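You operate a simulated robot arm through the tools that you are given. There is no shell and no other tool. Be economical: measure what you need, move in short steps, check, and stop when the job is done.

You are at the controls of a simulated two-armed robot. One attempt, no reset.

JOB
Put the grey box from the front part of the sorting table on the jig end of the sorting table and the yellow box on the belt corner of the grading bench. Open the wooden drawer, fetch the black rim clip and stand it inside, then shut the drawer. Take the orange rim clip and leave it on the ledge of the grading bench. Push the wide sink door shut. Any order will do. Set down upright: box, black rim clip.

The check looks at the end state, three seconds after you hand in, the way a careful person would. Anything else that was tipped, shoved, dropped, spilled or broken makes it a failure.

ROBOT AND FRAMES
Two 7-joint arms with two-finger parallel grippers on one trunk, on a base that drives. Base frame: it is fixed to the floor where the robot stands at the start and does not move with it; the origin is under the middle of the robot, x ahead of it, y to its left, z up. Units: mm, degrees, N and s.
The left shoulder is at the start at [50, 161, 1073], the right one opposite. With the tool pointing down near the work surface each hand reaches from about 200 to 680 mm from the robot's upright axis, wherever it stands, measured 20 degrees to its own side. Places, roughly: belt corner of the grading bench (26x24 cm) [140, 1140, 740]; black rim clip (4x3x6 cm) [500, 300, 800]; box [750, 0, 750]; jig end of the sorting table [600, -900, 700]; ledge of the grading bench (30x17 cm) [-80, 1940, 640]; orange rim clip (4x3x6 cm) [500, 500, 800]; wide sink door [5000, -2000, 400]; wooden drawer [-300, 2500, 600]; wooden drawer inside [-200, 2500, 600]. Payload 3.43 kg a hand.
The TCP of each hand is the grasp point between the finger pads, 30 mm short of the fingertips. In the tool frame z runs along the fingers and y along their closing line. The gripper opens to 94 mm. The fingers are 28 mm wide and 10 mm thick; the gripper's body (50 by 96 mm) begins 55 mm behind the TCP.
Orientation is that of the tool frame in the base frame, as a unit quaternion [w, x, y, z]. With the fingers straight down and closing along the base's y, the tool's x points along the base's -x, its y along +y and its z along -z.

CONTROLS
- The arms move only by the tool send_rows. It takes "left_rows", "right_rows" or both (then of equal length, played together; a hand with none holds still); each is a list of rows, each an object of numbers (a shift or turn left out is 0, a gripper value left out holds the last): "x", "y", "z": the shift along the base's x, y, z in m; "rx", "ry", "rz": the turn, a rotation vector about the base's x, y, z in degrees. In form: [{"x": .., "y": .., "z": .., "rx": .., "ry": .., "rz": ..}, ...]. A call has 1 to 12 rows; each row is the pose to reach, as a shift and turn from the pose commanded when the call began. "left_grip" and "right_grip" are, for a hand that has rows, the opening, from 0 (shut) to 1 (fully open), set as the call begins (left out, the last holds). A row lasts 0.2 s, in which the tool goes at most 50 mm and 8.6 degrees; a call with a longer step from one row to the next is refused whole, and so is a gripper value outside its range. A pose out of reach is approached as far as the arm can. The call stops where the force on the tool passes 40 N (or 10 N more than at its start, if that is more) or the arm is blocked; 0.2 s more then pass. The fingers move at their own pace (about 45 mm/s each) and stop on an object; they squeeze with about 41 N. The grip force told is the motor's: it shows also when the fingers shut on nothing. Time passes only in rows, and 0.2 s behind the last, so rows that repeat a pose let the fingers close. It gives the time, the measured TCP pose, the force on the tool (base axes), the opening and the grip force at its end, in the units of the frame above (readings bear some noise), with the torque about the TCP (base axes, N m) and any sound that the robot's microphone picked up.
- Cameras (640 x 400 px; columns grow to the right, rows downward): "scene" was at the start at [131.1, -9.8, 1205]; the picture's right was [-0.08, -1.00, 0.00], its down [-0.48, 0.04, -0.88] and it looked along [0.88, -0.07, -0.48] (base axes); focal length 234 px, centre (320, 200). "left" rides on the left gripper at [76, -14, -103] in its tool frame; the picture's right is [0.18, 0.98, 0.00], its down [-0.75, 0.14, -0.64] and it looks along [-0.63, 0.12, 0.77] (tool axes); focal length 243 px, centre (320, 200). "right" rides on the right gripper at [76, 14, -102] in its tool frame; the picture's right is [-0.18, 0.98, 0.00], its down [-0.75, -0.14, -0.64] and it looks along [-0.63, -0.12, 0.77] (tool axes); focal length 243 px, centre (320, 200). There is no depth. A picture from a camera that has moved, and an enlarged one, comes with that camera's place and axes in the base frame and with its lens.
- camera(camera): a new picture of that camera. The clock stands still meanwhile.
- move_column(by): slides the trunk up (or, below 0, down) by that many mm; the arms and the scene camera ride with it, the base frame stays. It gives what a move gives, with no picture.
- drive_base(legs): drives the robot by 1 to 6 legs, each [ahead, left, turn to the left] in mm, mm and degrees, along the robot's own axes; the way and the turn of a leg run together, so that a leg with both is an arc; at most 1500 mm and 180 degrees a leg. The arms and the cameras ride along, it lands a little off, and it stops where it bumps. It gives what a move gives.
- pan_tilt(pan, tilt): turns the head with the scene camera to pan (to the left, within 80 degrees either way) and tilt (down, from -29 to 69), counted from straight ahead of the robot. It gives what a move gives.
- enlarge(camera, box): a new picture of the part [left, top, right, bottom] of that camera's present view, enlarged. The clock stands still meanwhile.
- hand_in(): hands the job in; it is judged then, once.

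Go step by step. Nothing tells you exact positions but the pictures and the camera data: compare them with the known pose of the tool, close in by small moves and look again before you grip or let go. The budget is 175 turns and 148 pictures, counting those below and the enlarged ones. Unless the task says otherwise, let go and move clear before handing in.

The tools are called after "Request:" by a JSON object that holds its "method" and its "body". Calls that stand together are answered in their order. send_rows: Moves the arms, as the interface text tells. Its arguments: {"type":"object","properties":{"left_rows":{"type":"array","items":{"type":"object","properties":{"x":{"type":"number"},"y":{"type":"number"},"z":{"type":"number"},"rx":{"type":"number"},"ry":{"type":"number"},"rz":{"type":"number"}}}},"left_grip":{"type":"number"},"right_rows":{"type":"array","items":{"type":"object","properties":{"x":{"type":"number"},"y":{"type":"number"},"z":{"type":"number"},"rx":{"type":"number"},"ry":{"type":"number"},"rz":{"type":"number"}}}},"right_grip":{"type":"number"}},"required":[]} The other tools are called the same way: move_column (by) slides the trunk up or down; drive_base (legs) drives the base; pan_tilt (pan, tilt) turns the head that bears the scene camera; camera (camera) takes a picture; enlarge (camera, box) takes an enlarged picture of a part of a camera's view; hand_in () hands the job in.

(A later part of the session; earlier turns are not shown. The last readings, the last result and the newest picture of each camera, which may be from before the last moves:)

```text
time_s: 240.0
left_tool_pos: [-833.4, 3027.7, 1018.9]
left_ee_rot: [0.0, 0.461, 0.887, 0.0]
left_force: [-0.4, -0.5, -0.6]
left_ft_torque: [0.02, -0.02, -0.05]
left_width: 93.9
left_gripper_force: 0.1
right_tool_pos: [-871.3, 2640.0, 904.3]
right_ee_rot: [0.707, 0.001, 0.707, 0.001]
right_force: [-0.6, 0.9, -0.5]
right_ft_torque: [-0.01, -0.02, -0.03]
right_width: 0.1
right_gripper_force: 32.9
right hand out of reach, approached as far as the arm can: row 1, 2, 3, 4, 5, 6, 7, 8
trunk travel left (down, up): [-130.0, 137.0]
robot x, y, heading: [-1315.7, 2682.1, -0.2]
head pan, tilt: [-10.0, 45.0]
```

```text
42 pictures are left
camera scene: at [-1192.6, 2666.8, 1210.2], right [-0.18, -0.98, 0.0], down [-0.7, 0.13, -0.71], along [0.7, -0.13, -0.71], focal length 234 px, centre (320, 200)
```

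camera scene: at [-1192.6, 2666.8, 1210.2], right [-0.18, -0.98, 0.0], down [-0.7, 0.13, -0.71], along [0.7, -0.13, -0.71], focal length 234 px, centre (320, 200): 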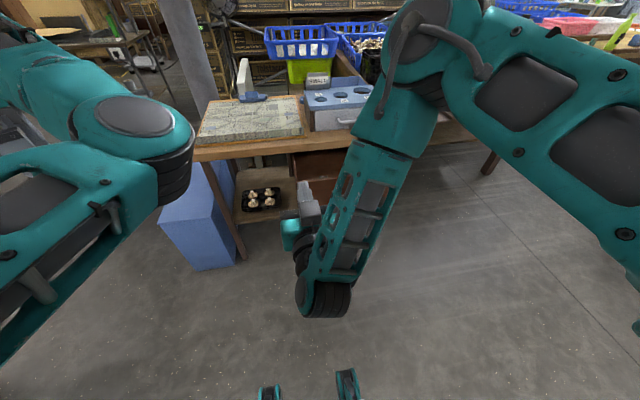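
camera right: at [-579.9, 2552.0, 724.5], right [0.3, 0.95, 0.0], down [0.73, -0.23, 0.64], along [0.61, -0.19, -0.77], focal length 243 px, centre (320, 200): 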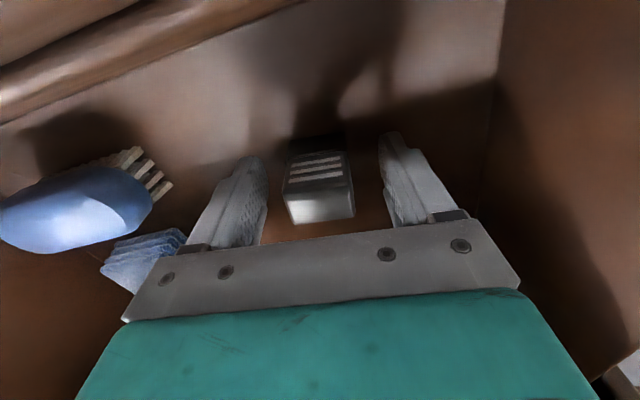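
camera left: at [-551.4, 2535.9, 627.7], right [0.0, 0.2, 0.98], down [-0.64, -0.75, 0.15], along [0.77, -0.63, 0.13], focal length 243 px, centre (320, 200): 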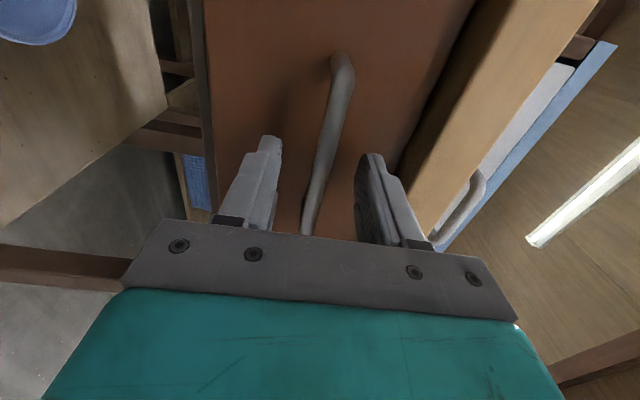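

The forward pose folds this arm badly; a 45° forward-down fist will do as well. I tilt the hand to 45° and move it outward.

Request:
{"method": "send_rows", "body": {"right_rows": [{"ry": 8, "x": 0.02}, {"ry": 16, "x": 0.04}, {"ry": 24, "x": 0.06}, {"ry": 32, "x": 0.08}, {"ry": 40, "x": 0.1}, {"ry": 45, "x": 0.1, "z": 0.02}, {"ry": 45, "x": 0.1, "y": -0.03, "z": 0.03}, {"ry": 45, "x": 0.1, "y": -0.06, "z": 0.03}, {"ry": 45, "x": 0.1, "y": -0.08, "z": 0.03}, {"ry": 45, "x": 0.1, "y": -0.1, "z": 0.03}, {"ry": 45, "x": 0.1, "y": -0.1, "z": 0.03}]}}

Request:
{"method": "camera", "body": {"camera": "scene"}}

```text
time_s: 242.4
left_tool_pos: [-831.9, 3028.5, 1019.3]
left_ee_rot: [0.0, 0.462, 0.887, 0.0]
left_force: [0.8, -0.5, -0.1]
left_ft_torque: [-0.01, 0.01, -0.04]
left_width: 94.1
left_gripper_force: 0.1
right_tool_pos: [-780.0, 2541.6, 942.5]
right_ee_rot: [0.383, 0.0, 0.924, 0.0]
right_force: [-0.5, 0.7, 0.2]
right_ft_torque: [0.02, 0.02, 0.02]
right_width: 0.0
right_gripper_force: 33.0
trunk travel left (down, up): [-130.0, 137.0]
robot x, y, heading: [-1312.4, 2681.3, -0.3]
head pan, tilt: [-10.0, 45.0]
```

```text
41 pictures are left
camera scene: at [-1192.6, 2666.9, 1210.2], right [-0.18, -0.98, 0.0], down [-0.7, 0.13, -0.71], along [0.7, -0.13, -0.71], focal length 234 px, centre (320, 200)
```

scene: 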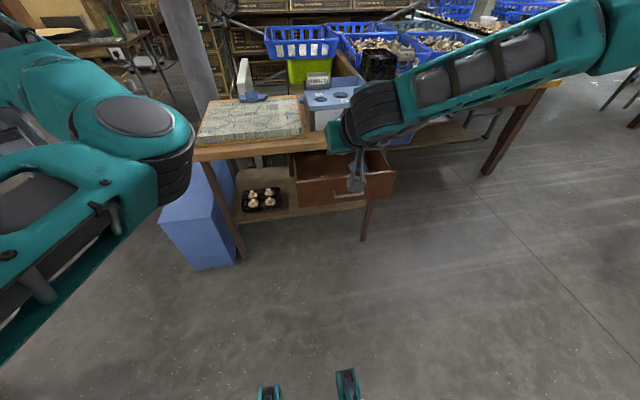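

The right arm is well shaped now. I lower the trunk and the fist to the drawer's height, still clear of it.

Request:
{"method": "move_column", "body": {"by": -90}}

Request:
{"method": "send_rows", "body": {"right_rows": [{"x": -0.02, "z": -0.03}, {"x": -0.04, "z": -0.06}, {"x": -0.06, "z": -0.09}, {"x": -0.08, "z": -0.12}, {"x": -0.1, "z": -0.15}, {"x": -0.1, "z": -0.18}, {"x": -0.1, "z": -0.21}, {"x": -0.1, "z": -0.226}, {"x": -0.1, "z": -0.226}]}}

Request:
{"method": "camera", "body": {"camera": "scene"}}

```text
time_s: 243.7
left_tool_pos: [-832.2, 3028.2, 927.8]
left_ee_rot: [0.0, 0.461, 0.887, 0.0]
left_force: [-0.4, 0.8, 0.3]
left_ft_torque: [0.02, -0.01, 0.0]
left_width: 93.9
left_gripper_force: 0.1
right_tool_pos: [-780.1, 2543.5, 852.8]
right_ee_rot: [0.384, 0.0, 0.923, 0.001]
right_force: [-0.2, -0.4, 0.1]
right_ft_torque: [0.02, -0.02, -0.04]
right_width: 0.3
right_gripper_force: 33.3
trunk travel left (down, up): [-40.0, 227.0]
robot x, y, heading: [-1311.1, 2678.5, -0.5]
head pan, tilt: [-10.0, 45.0]
```

```text
time_s: 245.7
left_tool_pos: [-831.6, 3027.7, 929.4]
left_ee_rot: [0.0, 0.462, 0.887, 0.0]
left_force: [0.7, 0.6, -0.6]
left_ft_torque: [0.03, 0.02, 0.02]
left_width: 93.8
left_gripper_force: 0.1
right_tool_pos: [-876.7, 2558.1, 636.0]
right_ee_rot: [0.38, 0.002, 0.925, -0.003]
right_force: [-0.1, -0.2, -0.6]
right_ft_torque: [0.02, 0.0, -0.02]
right_width: 0.2
right_gripper_force: 33.2
right hand out of reach, approached as far as the arm can: row 7, 8, 9
trunk travel left (down, up): [-40.0, 227.0]
robot x, y, heading: [-1313.8, 2681.1, -0.4]
head pan, tilt: [-10.0, 45.0]
```

```text
40 pictures are left
camera scene: at [-1192.6, 2666.8, 1120.2], right [-0.18, -0.98, 0.0], down [-0.7, 0.13, -0.71], along [0.7, -0.13, -0.71], focal length 234 px, centre (320, 200)
```

scene: 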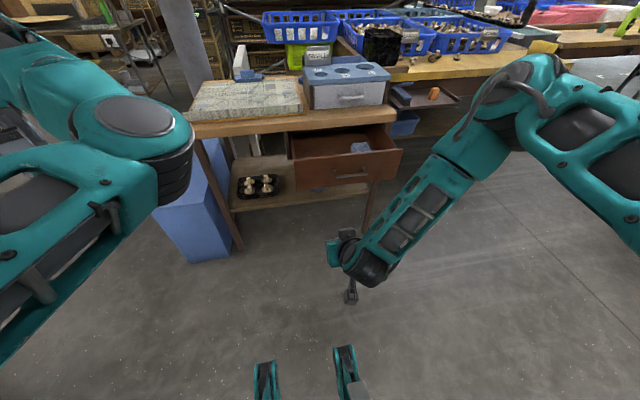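

Request:
{"method": "send_rows", "body": {"right_rows": [{"x": 0.015, "y": 0.005}, {"x": 0.03, "y": 0.01, "z": -0.005}, {"x": 0.04, "y": 0.015, "z": -0.008}, {"x": 0.04, "y": 0.015, "z": -0.008}]}}

Request:
{"method": "drive_base", "body": {"legs": [[190, 0, 0.4]]}}

Request:
{"method": "pan_tilt", "body": {"pan": -10, "tilt": 50}}

Request:
{"method": "enlarge", "body": {"camera": "scene", "box": [220, 70, 460, 230]}}

```text
time_s: 246.7
left_tool_pos: [-831.7, 3027.6, 929.4]
left_ee_rot: [0.0, 0.461, 0.887, 0.0]
left_force: [-0.1, -0.4, -1.0]
left_ft_torque: [0.02, 0.01, 0.01]
left_width: 93.9
left_gripper_force: 0.1
right_tool_pos: [-833.1, 2572.7, 627.0]
right_ee_rot: [0.383, 0.001, 0.924, 0.0]
right_force: [0.9, -0.5, -0.8]
right_ft_torque: [0.0, 0.04, -0.01]
right_width: 0.0
right_gripper_force: 33.3
trunk travel left (down, up): [-40.0, 227.0]
robot x, y, heading: [-1311.5, 2686.7, -0.7]
head pan, tilt: [-10.0, 45.0]
```

```text
time_s: 248.2
left_tool_pos: [-647.9, 3028.4, 929.2]
left_ee_rot: [0.001, 0.46, 0.888, 0.0]
left_force: [0.0, 0.7, -0.6]
left_ft_torque: [0.01, -0.02, -0.04]
left_width: 94.1
left_gripper_force: 0.1
right_tool_pos: [-647.0, 2573.7, 627.9]
right_ee_rot: [0.383, -0.002, 0.924, 0.002]
right_force: [-0.2, 0.2, 0.0]
right_ft_torque: [0.01, 0.03, -0.01]
right_width: 0.0
right_gripper_force: 32.5
trunk travel left (down, up): [-40.0, 227.0]
robot x, y, heading: [-1127.9, 2679.6, -0.0]
head pan, tilt: [-10.0, 45.0]
```

```text
time_s: 248.9
left_tool_pos: [-648.1, 3028.5, 929.2]
left_ee_rot: [0.0, 0.46, 0.888, 0.0]
left_force: [-0.4, 0.5, 1.1]
left_ft_torque: [-0.02, 0.03, 0.01]
left_width: 94.0
left_gripper_force: 0.2
right_tool_pos: [-647.4, 2574.0, 626.9]
right_ee_rot: [0.383, -0.001, 0.924, 0.001]
right_force: [-1.2, -0.3, -0.6]
right_ft_torque: [0.02, -0.03, -0.01]
right_width: 0.0
right_gripper_force: 32.9
trunk travel left (down, up): [-40.0, 227.0]
robot x, y, heading: [-1127.4, 2683.7, -0.3]
head pan, tilt: [-10.0, 50.0]
```

```text
2.50 times, centred on (340, 150) of scene
camera zoom: at [-1010.8, 2667.1, 1113.3], right [-0.18, -0.98, 0.0], down [-0.75, 0.14, -0.64], along [0.63, -0.11, -0.77], focal length 584 px, centre (270, 325)
```

zoom: 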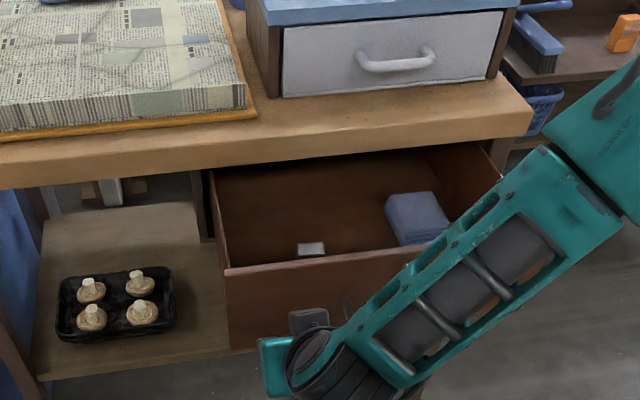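

The fist is before the drawer front beside the handle. I push gently with the arm.

Request:
{"method": "send_rows", "body": {"right_rows": [{"x": 0.012}, {"x": 0.024}, {"x": 0.036}, {"x": 0.048}, {"x": 0.06}, {"x": 0.072}, {"x": 0.084}, {"x": 0.096}, {"x": 0.108}, {"x": 0.12}]}}

Request:
{"method": "enlarge", "body": {"camera": "scene", "box": [220, 40, 500, 230]}}

```text
time_s: 251.1
left_tool_pos: [-647.2, 3028.7, 928.9]
left_ee_rot: [0.0, 0.461, 0.888, 0.0]
left_force: [-0.5, 0.7, 0.6]
left_ft_torque: [0.05, -0.04, -0.01]
left_width: 94.0
left_gripper_force: 0.1
right_tool_pos: [-528.3, 2575.6, 626.1]
right_ee_rot: [0.384, -0.001, 0.923, 0.001]
right_force: [0.1, 0.1, 0.1]
right_ft_torque: [0.05, 0.02, 0.0]
right_width: 0.2
right_gripper_force: 33.0
trunk travel left (down, up): [-40.0, 227.0]
robot x, y, heading: [-1125.9, 2685.7, -0.1]
head pan, tilt: [-10.0, 50.0]
```

```text
2.11 times, centred on (360, 135) of scene
camera zoom: at [-1010.8, 2667.2, 1113.2], right [-0.18, -0.98, 0.0], down [-0.75, 0.14, -0.64], along [0.63, -0.11, -0.77], focal length 492 px, centre (236, 337)
```

zoom: 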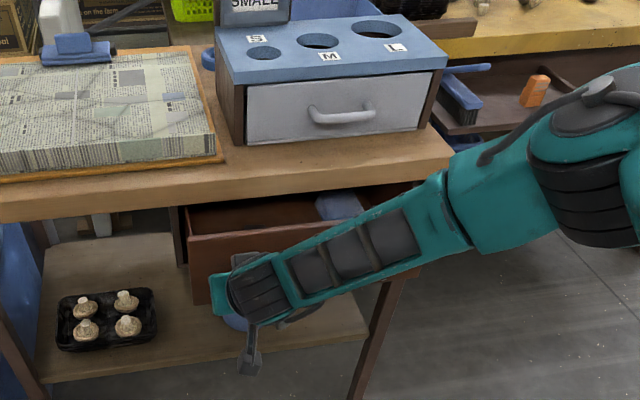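

The drawer slides in. I push the rest of the way.

Request:
{"method": "send_rows", "body": {"right_rows": [{"x": 0.012}, {"x": 0.024}, {"x": 0.036}, {"x": 0.048}, {"x": 0.06}, {"x": 0.072}, {"x": 0.084}, {"x": 0.094}, {"x": 0.104}, {"x": 0.112}, {"x": 0.118}]}}

Request:
{"method": "enlarge", "body": {"camera": "scene", "box": [220, 40, 500, 230]}}

```text
time_s: 253.0
left_tool_pos: [-649.3, 3027.7, 930.0]
left_ee_rot: [0.001, 0.46, 0.888, 0.001]
left_force: [1.2, 0.9, 0.2]
left_ft_torque: [-0.02, 0.02, -0.03]
left_width: 94.0
left_gripper_force: 0.1
right_tool_pos: [-437.8, 2573.5, 624.9]
right_ee_rot: [0.379, -0.001, 0.925, 0.002]
right_force: [-32.6, -2.1, 24.2]
right_ft_torque: [0.11, -0.61, -0.04]
right_width: 0.2
right_gripper_force: 32.6
trunk travel left (down, up): [-40.0, 227.0]
robot x, y, heading: [-1126.3, 2684.2, -0.4]
head pan, tilt: [-10.0, 50.0]
stopped in row 9 (right hand): the force on the tool passed its limit (the readings are from after the stop); the commanded pose is now the measured one
```

```text
2.11 times, centred on (360, 135) of scene
camera zoom: at [-1013.7, 2667.0, 1113.7], right [-0.18, -0.98, 0.0], down [-0.75, 0.14, -0.64], along [0.63, -0.11, -0.76], focal length 492 px, centre (236, 337)
```

zoom: 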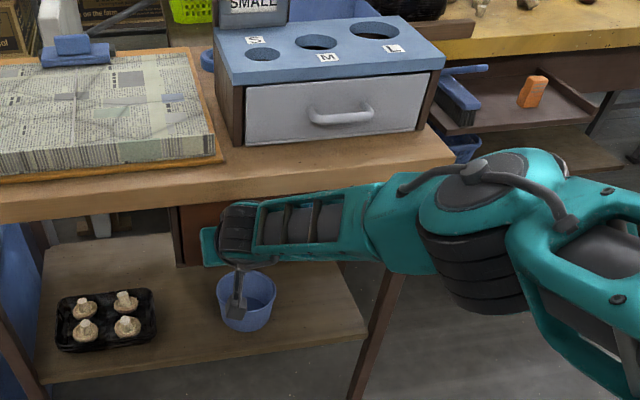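

It stopped against something firm, likely fully shut. I withdraw and check.

Request:
{"method": "send_rows", "body": {"right_rows": [{"x": -0.03}, {"x": -0.06}, {"x": -0.09}, {"x": -0.12}, {"x": -0.15}, {"x": -0.15}]}}

Request:
{"method": "drive_base", "body": {"legs": [[-350, 0, 0]]}}

Request:
{"method": "camera", "body": {"camera": "scene"}}

Request:
{"method": "enlarge", "body": {"camera": "scene", "box": [240, 40, 440, 160]}}

```text
time_s: 254.4
left_tool_pos: [-647.5, 3028.8, 929.0]
left_ee_rot: [-0.001, 0.461, 0.888, 0.001]
left_force: [0.6, 0.2, -0.6]
left_ft_torque: [-0.02, 0.01, -0.01]
left_width: 93.9
left_gripper_force: 0.0
right_tool_pos: [-582.7, 2571.8, 625.1]
right_ee_rot: [0.379, 0.0, 0.926, 0.0]
right_force: [-0.5, 0.3, 0.9]
right_ft_torque: [-0.01, -0.01, -0.01]
right_width: 0.0
right_gripper_force: 33.0
trunk travel left (down, up): [-40.0, 227.0]
robot x, y, heading: [-1127.4, 2685.1, 0.2]
head pan, tilt: [-10.0, 50.0]
```

```text
time_s: 256.6
left_tool_pos: [-983.7, 3029.5, 929.1]
left_ee_rot: [0.0, 0.463, 0.886, 0.0]
left_force: [0.7, 0.1, 0.8]
left_ft_torque: [-0.02, -0.03, -0.01]
left_width: 93.8
left_gripper_force: 0.0
right_tool_pos: [-922.9, 2571.2, 624.8]
right_ee_rot: [0.378, 0.003, 0.926, -0.001]
right_force: [0.4, -0.4, -0.1]
right_ft_torque: [0.02, 0.0, -0.04]
right_width: 0.0
right_gripper_force: 32.5
trunk travel left (down, up): [-40.0, 227.0]
robot x, y, heading: [-1467.3, 2685.7, 0.0]
head pan, tilt: [-10.0, 50.0]
```

```text
36 pictures are left
camera scene: at [-1350.2, 2668.5, 1113.3], right [-0.18, -0.98, 0.0], down [-0.75, 0.14, -0.64], along [0.63, -0.12, -0.77], focal length 234 px, centre (320, 200)
```

scene: 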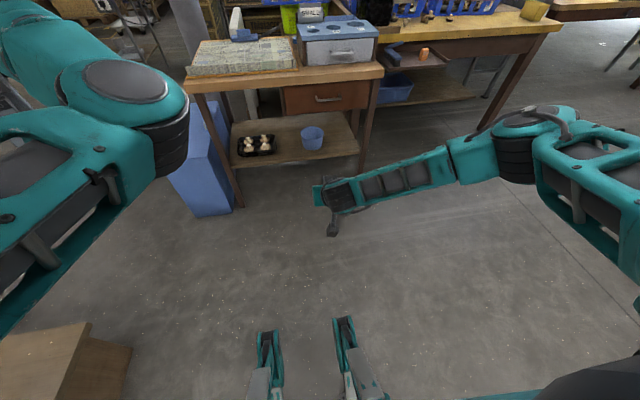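

```text
3.20 times, centred on (340, 100) of scene
camera zoom: at [-1350.2, 2668.5, 1113.3], right [-0.18, -0.98, 0.0], down [-0.75, 0.14, -0.64], along [0.63, -0.12, -0.77], focal length 748 px, centre (256, 520)
```

zoom: 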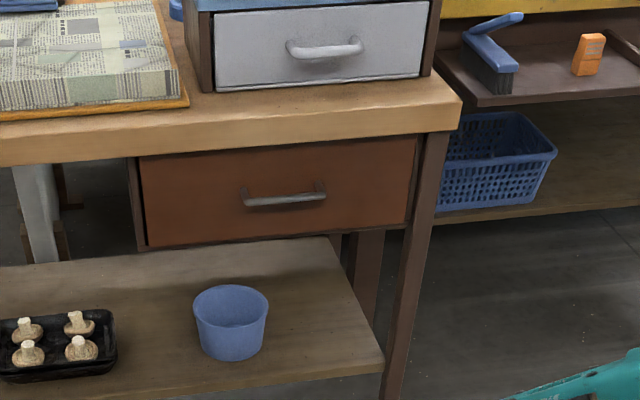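

The drawer is shut, judged against the slab edge. Now the sink door: I raise the right fist, go down the aisle facing −y and look at the way ahead.

Request:
{"method": "send_rows", "body": {"right_rows": [{"z": 0.04}, {"z": 0.08}, {"z": 0.12}, {"z": 0.16}, {"z": 0.2}, {"z": 0.24}, {"z": 0.28}, {"z": 0.28}]}}

Request:
{"method": "drive_base", "body": {"legs": [[200, -900, 0], [0, 0, -90], [1300, 0, 0], [0, 400, 0]]}}

Request:
{"method": "pan_tilt", "body": {"pan": 25, "tilt": 10}}

Request:
{"method": "camera", "body": {"camera": "scene"}}

```text
time_s: 258.4
left_tool_pos: [-984.3, 3027.3, 928.5]
left_ee_rot: [0.0, 0.464, 0.886, 0.0]
left_force: [0.2, 0.5, -0.6]
left_ft_torque: [0.01, 0.01, 0.01]
left_width: 93.8
left_gripper_force: 0.1
right_tool_pos: [-924.4, 2573.7, 906.1]
right_ee_rot: [0.378, 0.002, 0.926, 0.0]
right_force: [0.4, -0.4, -0.8]
right_ft_torque: [-0.03, -0.01, -0.02]
right_width: 0.0
right_gripper_force: 32.9
trunk travel left (down, up): [-40.0, 227.0]
robot x, y, heading: [-1465.9, 2686.8, -0.6]
head pan, tilt: [-10.0, 50.0]
```

```text
time_s: 274.9
left_tool_pos: [-445.5, 107.9, 928.2]
left_ee_rot: [0.0, 0.942, 0.336, 0.0]
left_force: [0.4, -0.2, -0.4]
left_ft_torque: [-0.03, -0.04, -0.02]
left_width: 94.0
left_gripper_force: 0.1
right_tool_pos: [-892.9, 13.1, 905.2]
right_ee_rot: [0.277, 0.631, 0.678, -0.257]
right_force: [0.4, 0.3, -0.7]
right_ft_torque: [-0.02, 0.01, 0.01]
right_width: 0.1
right_gripper_force: 32.5
trunk travel left (down, up): [-40.0, 227.0]
robot x, y, heading: [-827.8, 560.1, -86.1]
head pan, tilt: [-10.0, 50.0]
```

```text
time_s: 276.0
left_tool_pos: [-445.5, 108.6, 929.3]
left_ee_rot: [0.0, 0.942, 0.336, 0.001]
left_force: [-0.3, -0.2, 0.1]
left_ft_torque: [0.01, 0.0, 0.01]
left_width: 94.0
left_gripper_force: 0.2
right_tool_pos: [-894.3, 13.6, 904.5]
right_ee_rot: [0.278, 0.631, 0.678, -0.256]
right_force: [-0.3, -0.7, -0.3]
right_ft_torque: [-0.03, 0.0, -0.01]
right_width: 0.1
right_gripper_force: 32.8
trunk travel left (down, up): [-40.0, 227.0]
robot x, y, heading: [-824.7, 560.9, -85.9]
head pan, tilt: [25.0, 10.0]
```

```text
34 pictures are left
camera scene: at [-776.5, 438.7, 1175.0], right [-0.88, -0.48, 0.0], down [-0.08, 0.15, -0.98], along [0.48, -0.86, -0.17], focal length 234 px, centre (320, 200)
```

scene: 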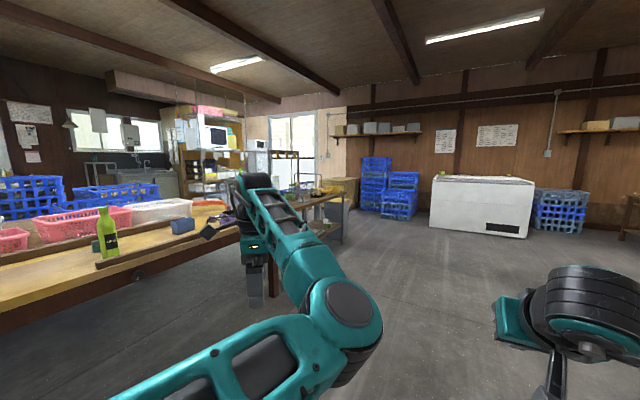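

The way along −y is open to beyond the right-hand table; the sink is far at the back. I drive to its right end and look toward +x.

Request:
{"method": "drive_base", "body": {"legs": [[1300, 0, -4], [1300, 0, 0], [0, 0, 60]]}}

Request:
{"method": "pan_tilt", "body": {"pan": 0, "tilt": 12}}

Request:
{"method": "camera", "body": {"camera": "scene"}}

```text
time_s: 291.4
left_tool_pos: [-181.3, -2057.6, 929.0]
left_ee_rot: [-0.001, 0.697, 0.717, 0.0]
left_force: [0.3, -0.2, 0.7]
left_ft_torque: [-0.02, 0.0, 0.0]
left_width: 94.0
left_gripper_force: 0.1
right_tool_pos: [-380.6, -2471.0, 903.9]
right_ee_rot: [0.362, 0.267, 0.887, -0.109]
right_force: [-0.4, 0.5, 0.1]
right_ft_torque: [-0.01, -0.01, -0.01]
right_width: 0.0
right_gripper_force: 32.6
trunk travel left (down, up): [-40.0, 227.0]
robot x, y, heading: [-769.8, -2082.5, -33.8]
head pan, tilt: [25.0, 10.0]
```

```text
time_s: 292.3
left_tool_pos: [-181.4, -2056.9, 929.2]
left_ee_rot: [0.0, 0.697, 0.717, 0.0]
left_force: [-0.1, 0.5, 0.4]
left_ft_torque: [0.03, 0.02, -0.01]
left_width: 93.9
left_gripper_force: 0.1
right_tool_pos: [-380.5, -2470.2, 905.2]
right_ee_rot: [0.362, 0.267, 0.886, -0.108]
right_force: [0.3, 0.0, 1.0]
right_ft_torque: [0.02, 0.0, -0.01]
right_width: 0.0
right_gripper_force: 33.1
trunk travel left (down, up): [-40.0, 227.0]
robot x, y, heading: [-770.9, -2078.9, -33.7]
head pan, tilt: [0.0, 12.0]
```

```text
33 pictures are left
camera scene: at [-661.6, -2156.2, 1171.9], right [-0.55, -0.83, 0.0], down [-0.17, 0.12, -0.98], along [0.81, -0.54, -0.21], focal length 234 px, centre (320, 200)
```

scene: 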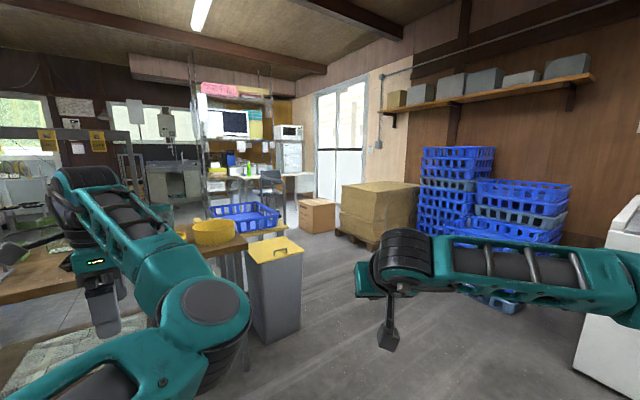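

There is a wide passage right of the grey bin. I turn to face +x, pass it at y ≈ −3350 and look again.

Request:
{"method": "drive_base", "body": {"legs": [[0, 0, 33.7], [0, -1270, 0], [1500, 0, 0], [800, 0, 0]]}}

Request:
{"method": "pan_tilt", "body": {"pan": 15, "tilt": 15}}

Request:
{"method": "camera", "body": {"camera": "scene"}}

```text
time_s: 308.7
left_tool_pos: [1328.4, -3008.3, 930.3]
left_ee_rot: [0.004, 0.459, 0.889, -0.007]
left_force: [2.6, -6.0, 0.6]
left_ft_torque: [-0.02, -0.1, -0.38]
left_width: 93.6
left_gripper_force: 0.1
right_tool_pos: [1401.8, -3452.3, 903.9]
right_ee_rot: [0.378, -0.014, 0.926, 0.007]
right_force: [-0.5, -0.9, -0.8]
right_ft_torque: [0.03, -0.02, 0.0]
right_width: 0.2
right_gripper_force: 33.3
trunk travel left (down, up): [-40.0, 227.0]
robot x, y, heading: [856.1, -3357.9, 1.5]
head pan, tilt: [0.0, 12.0]
stopped in leg 4: the force on the tool passed its limit (the readings are from after the stop); the commanded pose is now the measured one
```

```text
time_s: 309.5
left_tool_pos: [1327.5, -3009.5, 930.0]
left_ee_rot: [0.004, 0.457, 0.889, -0.006]
left_force: [7.4, -12.2, 1.7]
left_ft_torque: [-0.02, -0.17, -0.82]
left_width: 93.3
left_gripper_force: 0.1
right_tool_pos: [1401.3, -3452.5, 903.7]
right_ee_rot: [0.378, -0.014, 0.926, 0.007]
right_force: [-0.9, -0.1, -0.7]
right_ft_torque: [0.01, -0.03, -0.02]
right_width: 0.2
right_gripper_force: 33.3
trunk travel left (down, up): [-40.0, 227.0]
robot x, y, heading: [854.2, -3362.5, 1.6]
head pan, tilt: [15.0, 15.0]
```

```text
32 pictures are left
camera scene: at [986.5, -3335.1, 1167.0], right [0.28, -0.96, 0.0], down [-0.25, -0.07, -0.97], along [0.93, 0.27, -0.26], focal length 234 px, centre (320, 200)
```

scene: 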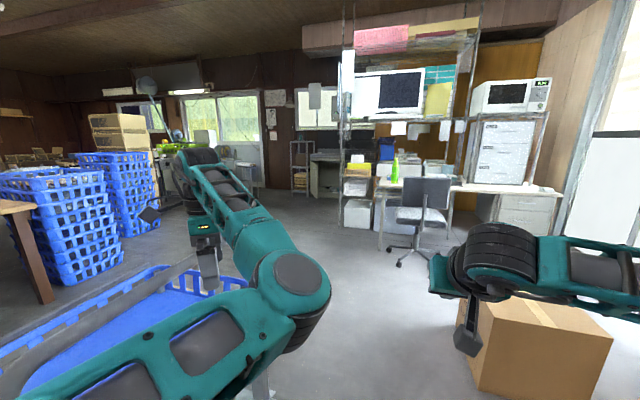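

The left hand has touched the blue basket that sticks out from a table on the left. I look closely before moving.

Request:
{"method": "camera", "body": {"camera": "left"}}

Request:
{"method": "pan_tilt", "body": {"pan": 40, "tilt": 45}}

Request:
{"method": "camera", "body": {"camera": "scene"}}

```text
31 pictures are left
camera left: at [1271.4, -2953.2, 1031.2], right [0.69, 0.72, -0.01], down [0.55, -0.52, 0.65], along [0.46, -0.45, -0.76], focal length 243 px, centre (320, 200)
```

left: 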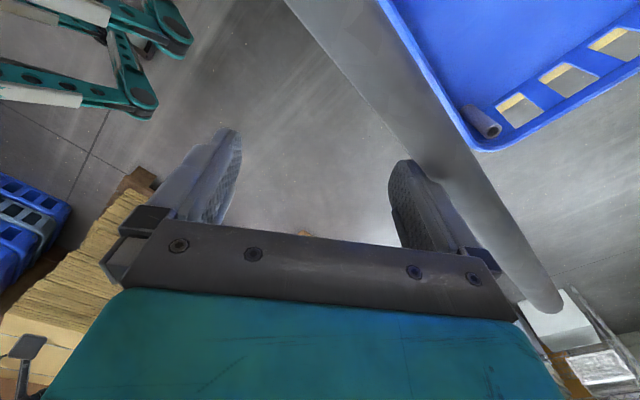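

```text
time_s: 310.4
left_tool_pos: [1328.8, -3007.7, 931.1]
left_ee_rot: [0.004, 0.456, 0.89, -0.006]
left_force: [9.2, -15.5, 1.2]
left_ft_torque: [-0.09, -0.16, -1.02]
left_width: 92.8
left_gripper_force: 0.0
right_tool_pos: [1402.9, -3452.7, 903.5]
right_ee_rot: [0.378, -0.013, 0.926, 0.007]
right_force: [0.2, -0.1, -0.1]
right_ft_torque: [0.01, 0.01, -0.01]
right_width: 0.0
right_gripper_force: 33.4
trunk travel left (down, up): [-40.0, 227.0]
robot x, y, heading: [859.3, -3360.5, 1.4]
head pan, tilt: [40.0, 45.0]
```

```text
30 pictures are left
camera scene: at [957.9, -3307.9, 1120.2], right [0.66, -0.75, 0.0], down [-0.53, -0.47, -0.71], along [0.53, 0.47, -0.71], focal length 234 px, centre (320, 200)
```

scene: 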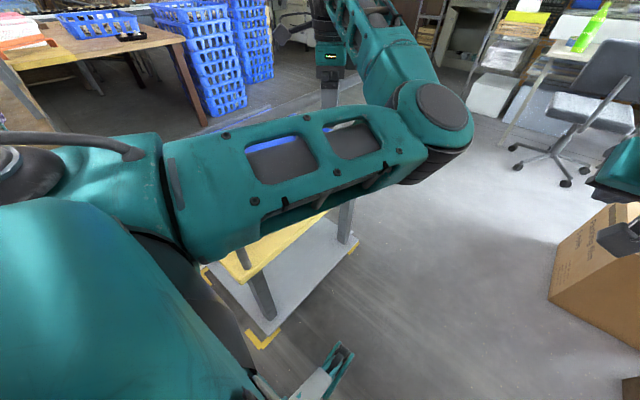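

It is the rail of a trolley with a tray. I back off the way I came, then raise the trunk for clearance and look at the rail.

Request:
{"method": "drive_base", "body": {"legs": [[-60, -10, 0], [-150, -100, 0]]}}

Request:
{"method": "move_column", "body": {"by": 220}}

Request:
{"method": "pan_tilt", "body": {"pan": 25, "tilt": 40}}

Request:
{"method": "camera", "body": {"camera": "scene"}}

```text
time_s: 312.5
left_tool_pos: [1117.0, -3120.2, 930.3]
left_ee_rot: [0.004, 0.457, 0.89, -0.006]
left_force: [0.8, 0.3, 0.2]
left_ft_torque: [-0.04, 0.0, 0.02]
left_width: 94.0
left_gripper_force: 0.1
right_tool_pos: [1189.4, -3566.0, 904.4]
right_ee_rot: [0.378, -0.013, 0.926, 0.006]
right_force: [0.0, 0.4, -0.8]
right_ft_torque: [0.02, -0.02, 0.02]
right_width: 0.0
right_gripper_force: 33.0
trunk travel left (down, up): [-40.0, 227.0]
robot x, y, heading: [643.2, -3472.3, 1.3]
head pan, tilt: [40.0, 45.0]
```

```text
time_s: 314.9
left_tool_pos: [1117.5, -3121.0, 1148.8]
left_ee_rot: [0.004, 0.457, 0.889, -0.006]
left_force: [-0.7, 0.4, 0.0]
left_ft_torque: [0.01, -0.02, 0.0]
left_width: 94.1
left_gripper_force: 0.1
right_tool_pos: [1190.2, -3567.0, 1124.1]
right_ee_rot: [0.378, -0.014, 0.926, 0.006]
right_force: [-0.1, -1.3, -0.1]
right_ft_torque: [0.0, -0.02, -0.01]
right_width: 0.0
right_gripper_force: 33.2
trunk travel left (down, up): [-260.0, 7.0]
robot x, y, heading: [645.7, -3475.8, 1.3]
head pan, tilt: [40.0, 45.0]
```

```text
time_s: 315.6
left_tool_pos: [1116.7, -3122.2, 1149.9]
left_ee_rot: [0.004, 0.457, 0.89, -0.006]
left_force: [0.5, 0.3, 0.0]
left_ft_torque: [-0.05, 0.01, 0.02]
left_width: 93.8
left_gripper_force: 0.0
right_tool_pos: [1190.6, -3567.5, 1123.9]
right_ee_rot: [0.377, -0.013, 0.926, 0.006]
right_force: [0.8, 0.4, 0.0]
right_ft_torque: [0.0, 0.0, 0.01]
right_width: 0.1
right_gripper_force: 33.1
trunk travel left (down, up): [-260.0, 7.0]
robot x, y, heading: [648.3, -3472.7, 1.5]
head pan, tilt: [25.0, 40.0]
```

```text
29 pictures are left
camera scene: at [761.7, -3436.8, 1347.4], right [0.45, -0.9, 0.0], down [-0.58, -0.29, -0.77], along [0.69, 0.34, -0.64], focal length 234 px, centre (320, 200)
```

scene: 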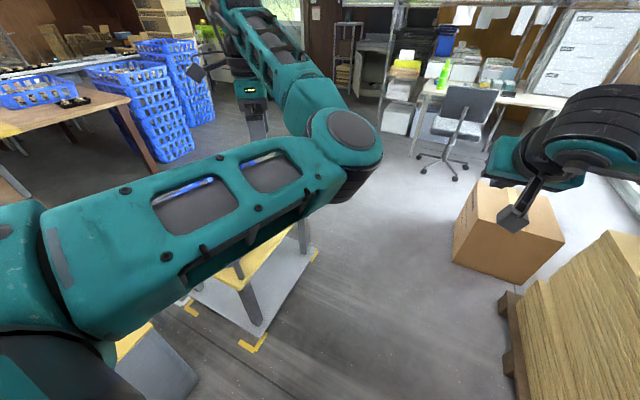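

The trolley stands on its marked floor spot; the free lane is y −2970…−3800. I drive through its middle with raised arms and then towards the sink.

Request:
{"method": "drive_base", "body": {"legs": [[1450, 60, -1.4], [800, 900, 0]]}}

Request:
{"method": "pan_tilt", "body": {"pan": -5, "tilt": 25}}

Request:
{"method": "camera", "body": {"camera": "scene"}}

```text
time_s: 328.5
left_tool_pos: [3373.2, -2191.8, 1150.1]
left_ee_rot: [0.004, 0.465, 0.885, -0.007]
left_force: [0.2, 1.0, -1.0]
left_ft_torque: [-0.03, 0.02, -0.04]
left_width: 94.2
left_gripper_force: 0.1
right_tool_pos: [3438.7, -2638.8, 1124.3]
right_ee_rot: [0.378, -0.004, 0.926, 0.003]
right_force: [1.0, 0.1, -0.3]
right_ft_torque: [0.03, 0.03, -0.02]
right_width: 0.0
right_gripper_force: 33.2
trunk travel left (down, up): [-260.0, 7.0]
robot x, y, heading: [2893.2, -2534.3, 0.2]
head pan, tilt: [25.0, 40.0]
```

```text
time_s: 329.4
left_tool_pos: [3372.8, -2191.3, 1150.1]
left_ee_rot: [0.004, 0.465, 0.885, -0.006]
left_force: [-0.2, 0.4, -0.5]
left_ft_torque: [-0.03, -0.02, 0.03]
left_width: 93.9
left_gripper_force: 0.0
right_tool_pos: [3438.0, -2638.6, 1124.7]
right_ee_rot: [0.378, -0.004, 0.926, 0.002]
right_force: [0.0, -0.4, 0.2]
right_ft_torque: [-0.01, -0.02, 0.0]
right_width: 0.2
right_gripper_force: 32.5
trunk travel left (down, up): [-260.0, 7.0]
robot x, y, heading: [2894.1, -2535.1, 0.0]
head pan, tilt: [-5.0, 25.0]
```

```text
28 pictures are left
camera scene: at [3026.1, -2544.5, 1370.7], right [-0.08, -1.0, 0.0], down [-0.42, 0.03, -0.91], along [0.9, -0.07, -0.42], focal length 234 px, centre (320, 200)
```

scene: 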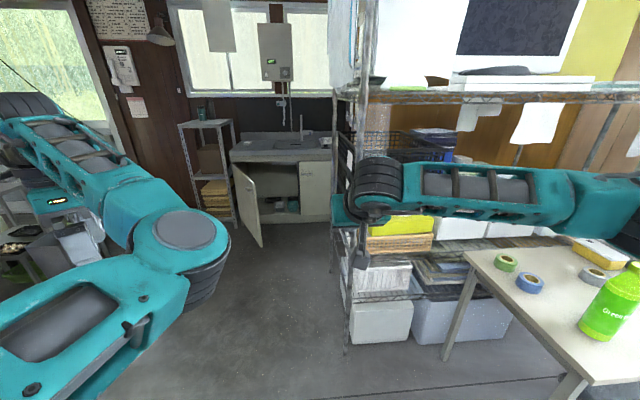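

Request:
{"method": "enlarge", "body": {"camera": "scene", "box": [170, 110, 350, 260]}}

```text
2.67 times, centred on (260, 185) of scene
camera zoom: at [3026.1, -2544.5, 1370.7], right [-0.08, -1.0, 0.0], down [-0.42, 0.03, -0.91], along [0.9, -0.07, -0.42], focal length 623 px, centre (480, 240)
```

zoom: 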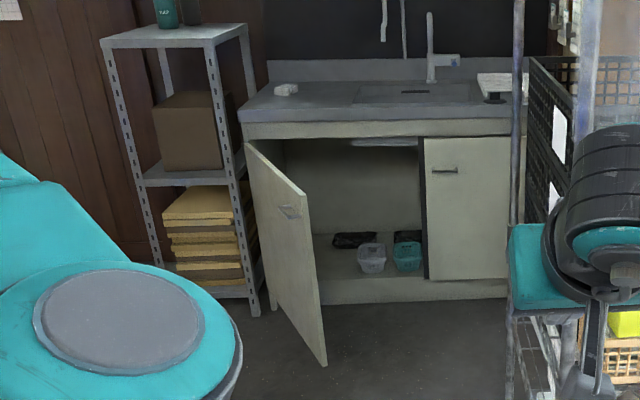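

The wide left door is open about 60°, hinged at its left (5284, −1859), free edge at about (4770, −2166). I'll push its outer face with the right fist while driving +x; first I drive to a stand-off in front.

Request:
{"method": "drive_base", "body": {"legs": [[400, 520, 0], [650, 0, 0]]}}

Request:
{"method": "move_column", "body": {"by": -220}}

Request:
{"method": "pan_tilt", "body": {"pan": -5, "tilt": 35}}

Request:
{"method": "camera", "body": {"camera": "scene"}}

```text
time_s: 336.2
left_tool_pos: [4406.1, -1688.7, 1150.0]
left_ee_rot: [0.004, 0.468, 0.884, -0.006]
left_force: [0.5, -0.1, -0.6]
left_ft_torque: [0.0, 0.01, -0.01]
left_width: 94.1
left_gripper_force: 0.1
right_tool_pos: [4467.8, -2135.5, 1125.2]
right_ee_rot: [0.378, -0.001, 0.926, 0.001]
right_force: [-0.1, -1.3, -0.4]
right_ft_torque: [-0.03, 0.01, 0.02]
right_width: 0.2
right_gripper_force: 33.3
trunk travel left (down, up): [-260.0, 7.0]
robot x, y, heading: [3921.4, -2028.6, 0.1]
head pan, tilt: [-5.0, 25.0]
```

```text
time_s: 338.5
left_tool_pos: [4404.0, -1688.5, 930.3]
left_ee_rot: [0.004, 0.467, 0.884, -0.006]
left_force: [-0.7, 0.3, 0.4]
left_ft_torque: [-0.02, 0.0, -0.01]
left_width: 93.9
left_gripper_force: 0.1
right_tool_pos: [4466.8, -2135.0, 904.4]
right_ee_rot: [0.378, -0.002, 0.926, 0.002]
right_force: [-0.1, -0.1, -0.2]
right_ft_torque: [0.01, -0.02, 0.01]
right_width: 0.1
right_gripper_force: 33.1
trunk travel left (down, up): [-40.0, 227.0]
robot x, y, heading: [3926.1, -2028.4, -0.0]
head pan, tilt: [-5.0, 25.0]
```

```text
time_s: 339.2
left_tool_pos: [4405.0, -1689.4, 929.9]
left_ee_rot: [0.003, 0.468, 0.884, -0.007]
left_force: [1.1, 0.4, 0.2]
left_ft_torque: [-0.01, -0.01, 0.01]
left_width: 94.1
left_gripper_force: 0.0
right_tool_pos: [4467.4, -2135.0, 905.0]
right_ee_rot: [0.378, -0.002, 0.926, 0.002]
right_force: [0.7, 0.8, -0.1]
right_ft_torque: [0.02, -0.02, -0.02]
right_width: 0.0
right_gripper_force: 33.0
trunk travel left (down, up): [-40.0, 227.0]
robot x, y, heading: [3925.8, -2030.1, 0.1]
head pan, tilt: [-5.0, 35.0]
```

```text
26 pictures are left
camera scene: at [4052.5, -2039.1, 1135.0], right [-0.09, -1.0, 0.0], down [-0.57, 0.05, -0.82], along [0.82, -0.07, -0.57], focal length 234 px, centre (320, 200)
```

scene: 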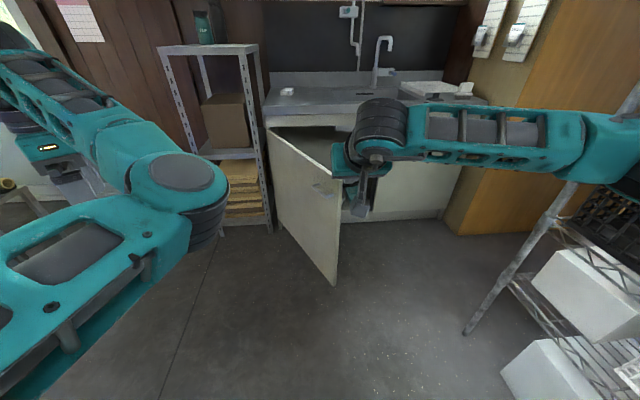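

I lower and extend the right fist to about z 625, still 180 mm short of the door.

Request:
{"method": "send_rows", "body": {"right_rows": [{"x": 0.01, "z": -0.035}, {"x": 0.025, "z": -0.07}, {"x": 0.04, "z": -0.105}, {"x": 0.055, "z": -0.14}, {"x": 0.07, "z": -0.175}, {"x": 0.085, "z": -0.21}, {"x": 0.1, "z": -0.245}, {"x": 0.1, "y": 0.015, "z": -0.28}, {"x": 0.1, "y": 0.015, "z": -0.28}]}}

Request:
{"method": "drive_base", "body": {"legs": [[130, 0, 0]]}}

Request:
{"method": "camera", "body": {"camera": "scene"}}

```text
time_s: 341.2
left_tool_pos: [4405.7, -1688.9, 929.5]
left_ee_rot: [0.004, 0.467, 0.884, -0.006]
left_force: [-0.1, -0.6, -0.2]
left_ft_torque: [0.0, 0.0, 0.02]
left_width: 94.0
left_gripper_force: 0.0
right_tool_pos: [4567.3, -2117.0, 623.6]
right_ee_rot: [0.378, -0.002, 0.926, 0.002]
right_force: [-0.8, 0.6, -0.8]
right_ft_torque: [-0.01, 0.01, 0.01]
right_width: 0.0
right_gripper_force: 33.1
trunk travel left (down, up): [-40.0, 227.0]
robot x, y, heading: [3925.4, -2034.3, -0.0]
head pan, tilt: [-5.0, 35.0]
```

```text
time_s: 342.5
left_tool_pos: [4539.2, -1687.4, 929.4]
left_ee_rot: [0.004, 0.465, 0.885, -0.006]
left_force: [-0.6, 0.0, -0.6]
left_ft_torque: [0.03, -0.01, -0.03]
left_width: 93.9
left_gripper_force: 0.0
right_tool_pos: [4703.5, -2114.3, 624.0]
right_ee_rot: [0.378, -0.002, 0.926, 0.001]
right_force: [0.3, 0.1, 0.3]
right_ft_torque: [-0.01, -0.05, 0.02]
right_width: 0.4
right_gripper_force: 33.3
trunk travel left (down, up): [-40.0, 227.0]
robot x, y, heading: [4057.9, -2028.5, 0.3]
head pan, tilt: [-5.0, 35.0]
```

```text
25 pictures are left
camera scene: at [4187.7, -2038.5, 1134.9], right [-0.08, -1.0, 0.0], down [-0.57, 0.05, -0.82], along [0.82, -0.07, -0.57], focal length 234 px, centre (320, 200)
```

scene: 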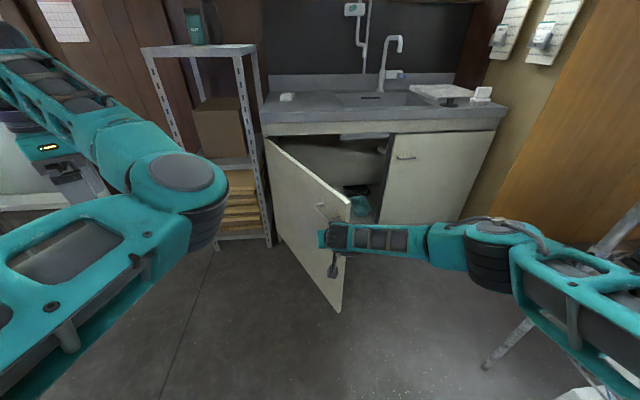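

The fist would meet the handle and the wrist is near the door's top edge, so I raise it 55 mm and shift 35 mm to the left, then drive forward slowly onto the door.

Request:
{"method": "send_rows", "body": {"right_rows": [{"z": 0.03}, {"z": 0.055}, {"z": 0.055}]}}

Request:
{"method": "drive_base", "body": {"legs": [[20, 35, 0], [180, 0, 0]]}}

Request:
{"method": "camera", "body": {"camera": "scene"}}

```text
time_s: 343.3
left_tool_pos: [4539.1, -1687.5, 931.1]
left_ee_rot: [0.004, 0.465, 0.885, -0.006]
left_force: [0.3, 0.1, 0.2]
left_ft_torque: [-0.01, -0.01, -0.02]
left_width: 94.0
left_gripper_force: 0.1
right_tool_pos: [4703.6, -2115.8, 678.8]
right_ee_rot: [0.378, -0.004, 0.926, 0.003]
right_force: [-0.7, 0.4, -0.7]
right_ft_torque: [-0.02, 0.0, -0.02]
right_width: 0.0
right_gripper_force: 33.0
trunk travel left (down, up): [-40.0, 227.0]
robot x, y, heading: [4057.3, -2034.5, 0.1]
head pan, tilt: [-5.0, 35.0]
```

```text
time_s: 345.3
left_tool_pos: [4734.3, -1653.1, 929.7]
left_ee_rot: [0.003, 0.465, 0.885, -0.005]
left_force: [-0.4, 0.0, 0.1]
left_ft_torque: [-0.01, -0.02, 0.0]
left_width: 94.0
left_gripper_force: 0.0
right_tool_pos: [4898.4, -2081.5, 679.9]
right_ee_rot: [0.378, -0.003, 0.926, 0.002]
right_force: [-0.1, 0.8, 0.7]
right_ft_torque: [-0.01, 0.0, -0.03]
right_width: 0.0
right_gripper_force: 32.8
trunk travel left (down, up): [-40.0, 227.0]
robot x, y, heading: [4255.5, -1994.5, -0.0]
head pan, tilt: [-5.0, 35.0]
```

```text
24 pictures are left
camera scene: at [4382.2, -2003.2, 1134.9], right [-0.08, -1.0, 0.0], down [-0.57, 0.05, -0.82], along [0.82, -0.07, -0.57], focal length 234 px, centre (320, 200)
```

scene: 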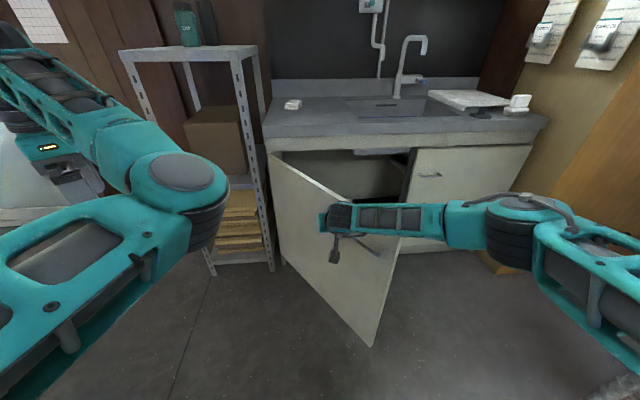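

Request:
{"method": "drive_base", "body": {"legs": [[120, 0, 0]]}}

Request:
{"method": "camera", "body": {"camera": "scene"}}

```text
time_s: 346.5
left_tool_pos: [4852.4, -1651.5, 928.7]
left_ee_rot: [0.004, 0.466, 0.885, -0.006]
left_force: [0.0, 0.1, 0.1]
left_ft_torque: [0.0, 0.01, 0.03]
left_width: 93.8
left_gripper_force: 0.0
right_tool_pos: [5016.8, -2082.9, 679.8]
right_ee_rot: [0.378, -0.003, 0.926, 0.002]
right_force: [-0.4, 0.7, 0.0]
right_ft_torque: [0.0, -0.01, 0.01]
right_width: 0.1
right_gripper_force: 33.4
trunk travel left (down, up): [-40.0, 227.0]
robot x, y, heading: [4371.9, -1991.5, -0.0]
head pan, tilt: [-5.0, 35.0]
```

```text
23 pictures are left
camera scene: at [4500.7, -2003.0, 1134.9], right [-0.09, -1.0, 0.0], down [-0.57, 0.05, -0.82], along [0.82, -0.07, -0.57], focal length 234 px, centre (320, 200)
```

scene: 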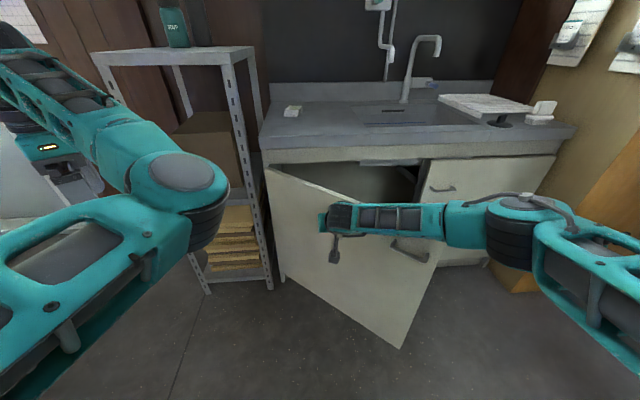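

The door is closing. I continue.

Request:
{"method": "drive_base", "body": {"legs": [[140, 0, 0]]}}

Request:
{"method": "camera", "body": {"camera": "scene"}}

```text
time_s: 347.9
left_tool_pos: [4993.4, -1650.6, 929.6]
left_ee_rot: [0.004, 0.465, 0.885, -0.006]
left_force: [0.7, -0.1, -0.4]
left_ft_torque: [0.0, -0.02, -0.01]
left_width: 93.9
left_gripper_force: 0.1
right_tool_pos: [5157.3, -2081.2, 678.9]
right_ee_rot: [0.378, -0.003, 0.926, 0.002]
right_force: [-0.7, -0.4, -0.5]
right_ft_torque: [-0.02, -0.02, 0.03]
right_width: 0.0
right_gripper_force: 32.3
trunk travel left (down, up): [-40.0, 227.0]
robot x, y, heading: [4518.8, -1991.8, 0.4]
head pan, tilt: [-5.0, 35.0]
```

```text
22 pictures are left
camera scene: at [4642.1, -2002.6, 1134.9], right [-0.08, -1.0, 0.0], down [-0.57, 0.05, -0.82], along [0.82, -0.07, -0.57], focal length 234 px, centre (320, 200)
```

scene: 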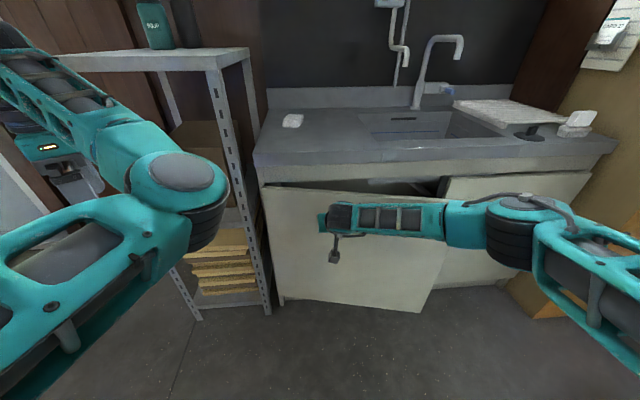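

Almost shut. I drive a little more and finish with the arm until it meets resistance.

Request:
{"method": "drive_base", "body": {"legs": [[55, -30, 0]]}}

Request:
{"method": "send_rows", "body": {"right_rows": [{"x": 0.008}, {"x": 0.016}, {"x": 0.024}, {"x": 0.032}, {"x": 0.04}, {"x": 0.048}, {"x": 0.056}]}}

Request:
{"method": "camera", "body": {"camera": "scene"}}

```text
time_s: 348.8
left_tool_pos: [5047.5, -1680.2, 929.9]
left_ee_rot: [0.004, 0.465, 0.885, -0.006]
left_force: [0.4, 0.2, 0.0]
left_ft_torque: [-0.01, 0.03, 0.03]
left_width: 93.8
left_gripper_force: 0.0
right_tool_pos: [5212.0, -2110.7, 680.3]
right_ee_rot: [0.378, -0.003, 0.926, 0.002]
right_force: [-0.7, 0.6, 0.2]
right_ft_torque: [0.0, 0.0, 0.0]
right_width: 0.0
right_gripper_force: 33.0
trunk travel left (down, up): [-40.0, 227.0]
robot x, y, heading: [4564.4, -2023.6, 0.3]
head pan, tilt: [-5.0, 35.0]
```

```text
time_s: 350.4
left_tool_pos: [5047.7, -1681.1, 930.3]
left_ee_rot: [0.004, 0.465, 0.885, -0.006]
left_force: [-0.2, 0.3, 0.6]
left_ft_torque: [-0.01, -0.03, -0.01]
left_width: 93.9
left_gripper_force: 0.0
right_tool_pos: [5268.2, -2109.1, 680.5]
right_ee_rot: [0.378, -0.004, 0.926, 0.002]
right_force: [-0.4, 0.1, -0.6]
right_ft_torque: [0.01, 0.01, 0.03]
right_width: 0.0
right_gripper_force: 33.0
trunk travel left (down, up): [-40.0, 227.0]
robot x, y, heading: [4568.9, -2019.2, 0.3]
head pan, tilt: [-5.0, 35.0]
```

```text
21 pictures are left
camera scene: at [4696.0, -2032.4, 1135.0], right [-0.08, -1.0, 0.0], down [-0.57, 0.05, -0.82], along [0.82, -0.07, -0.57], focal length 234 px, centre (320, 200)
```

scene: 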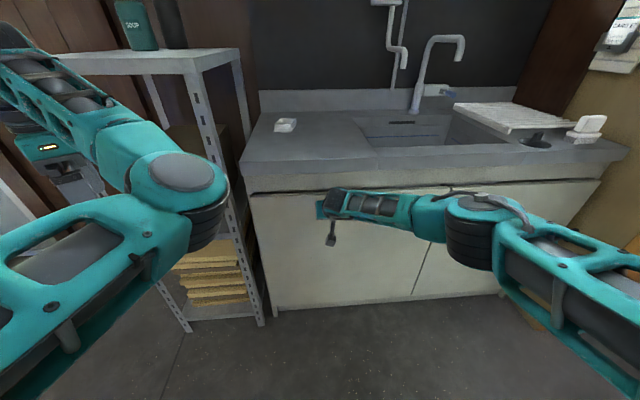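

The door seems nearly flush; I push on until there is resistance.

Request:
{"method": "send_rows", "body": {"right_rows": [{"x": 0.006}, {"x": 0.012}, {"x": 0.018}, {"x": 0.024}, {"x": 0.03}, {"x": 0.036}, {"x": 0.042}, {"x": 0.048}]}}

Request:
{"method": "enlarge", "body": {"camera": "scene", "box": [220, 130, 540, 330]}}

```text
time_s: 351.1
left_tool_pos: [5046.0, -1681.6, 930.6]
left_ee_rot: [0.006, 0.466, 0.885, -0.006]
left_force: [-0.7, 0.0, 0.2]
left_ft_torque: [0.04, -0.02, 0.0]
left_width: 94.1
left_gripper_force: 0.1
right_tool_pos: [5274.8, -2107.6, 679.2]
right_ee_rot: [0.374, -0.002, 0.927, 0.002]
right_force: [-3.2, 0.9, 0.3]
right_ft_torque: [-0.08, -0.14, -0.05]
right_width: 0.0
right_gripper_force: 33.2
trunk travel left (down, up): [-40.0, 227.0]
robot x, y, heading: [4567.4, -2019.7, 0.1]
head pan, tilt: [-5.0, 35.0]
stopped in row 3 (right hand): the force on the tool passed its limit (the readings are from after the stop); the commanded pose is now the measured one
```

```text
2.00 times, centred on (380, 230) of scene
camera zoom: at [4692.8, -2032.7, 1135.5], right [-0.08, -1.0, 0.0], down [-0.57, 0.05, -0.82], along [0.82, -0.07, -0.57], focal length 467 px, centre (200, 140)
```

zoom: 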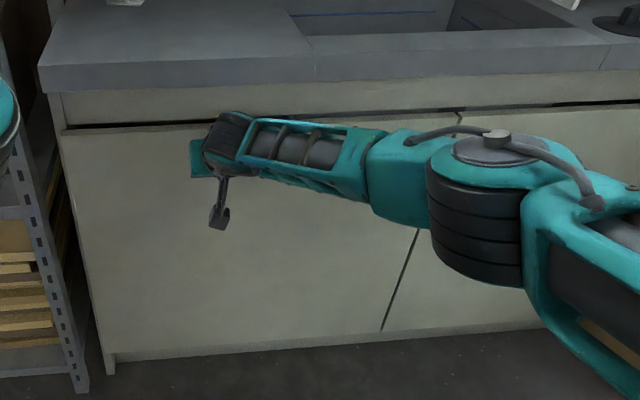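

Resistance met and the doors are flush. I retract and confirm.

Request:
{"method": "send_rows", "body": {"right_rows": [{"x": -0.03}, {"x": -0.06}, {"x": -0.09}, {"x": -0.09}]}}

Request:
{"method": "drive_base", "body": {"legs": [[-500, 0, 0]]}}

Request:
{"method": "enlarge", "body": {"camera": "scene", "box": [220, 60, 520, 280]}}

```text
time_s: 352.1
left_tool_pos: [5046.4, -1681.8, 930.1]
left_ee_rot: [0.004, 0.466, 0.885, -0.005]
left_force: [0.6, -0.4, 0.3]
left_ft_torque: [-0.01, 0.0, -0.02]
left_width: 94.0
left_gripper_force: 0.0
right_tool_pos: [5186.4, -2108.8, 677.7]
right_ee_rot: [0.374, -0.003, 0.928, 0.002]
right_force: [-0.9, -0.5, 0.9]
right_ft_torque: [-0.03, -0.01, 0.01]
right_width: 0.0
right_gripper_force: 33.4
trunk travel left (down, up): [-40.0, 227.0]
robot x, y, heading: [4568.3, -2024.6, 0.3]
head pan, tilt: [-5.0, 35.0]
```

```text
time_s: 355.0
left_tool_pos: [4546.8, -1683.5, 930.8]
left_ee_rot: [0.003, 0.465, 0.885, -0.006]
left_force: [0.6, -0.6, 0.0]
left_ft_torque: [-0.03, 0.0, 0.0]
left_width: 93.9
left_gripper_force: 0.0
right_tool_pos: [4685.4, -2110.5, 676.9]
right_ee_rot: [0.373, -0.003, 0.928, 0.002]
right_force: [-0.4, 0.2, 0.4]
right_ft_torque: [0.01, -0.06, 0.01]
right_width: 0.0
right_gripper_force: 33.3
trunk travel left (down, up): [-40.0, 227.0]
robot x, y, heading: [4068.0, -2025.5, 0.4]
head pan, tilt: [-5.0, 35.0]
```

```text
1.82 times, centred on (370, 170) of scene
camera zoom: at [4194.6, -2034.1, 1135.0], right [-0.08, -1.0, 0.0], down [-0.57, 0.05, -0.82], along [0.82, -0.07, -0.57], focal length 425 px, centre (229, 254)
```

zoom: 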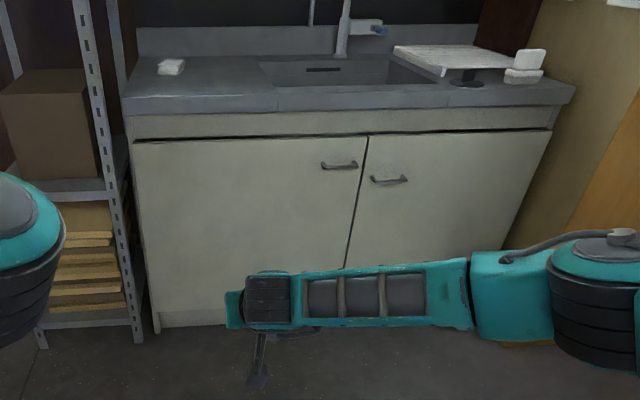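

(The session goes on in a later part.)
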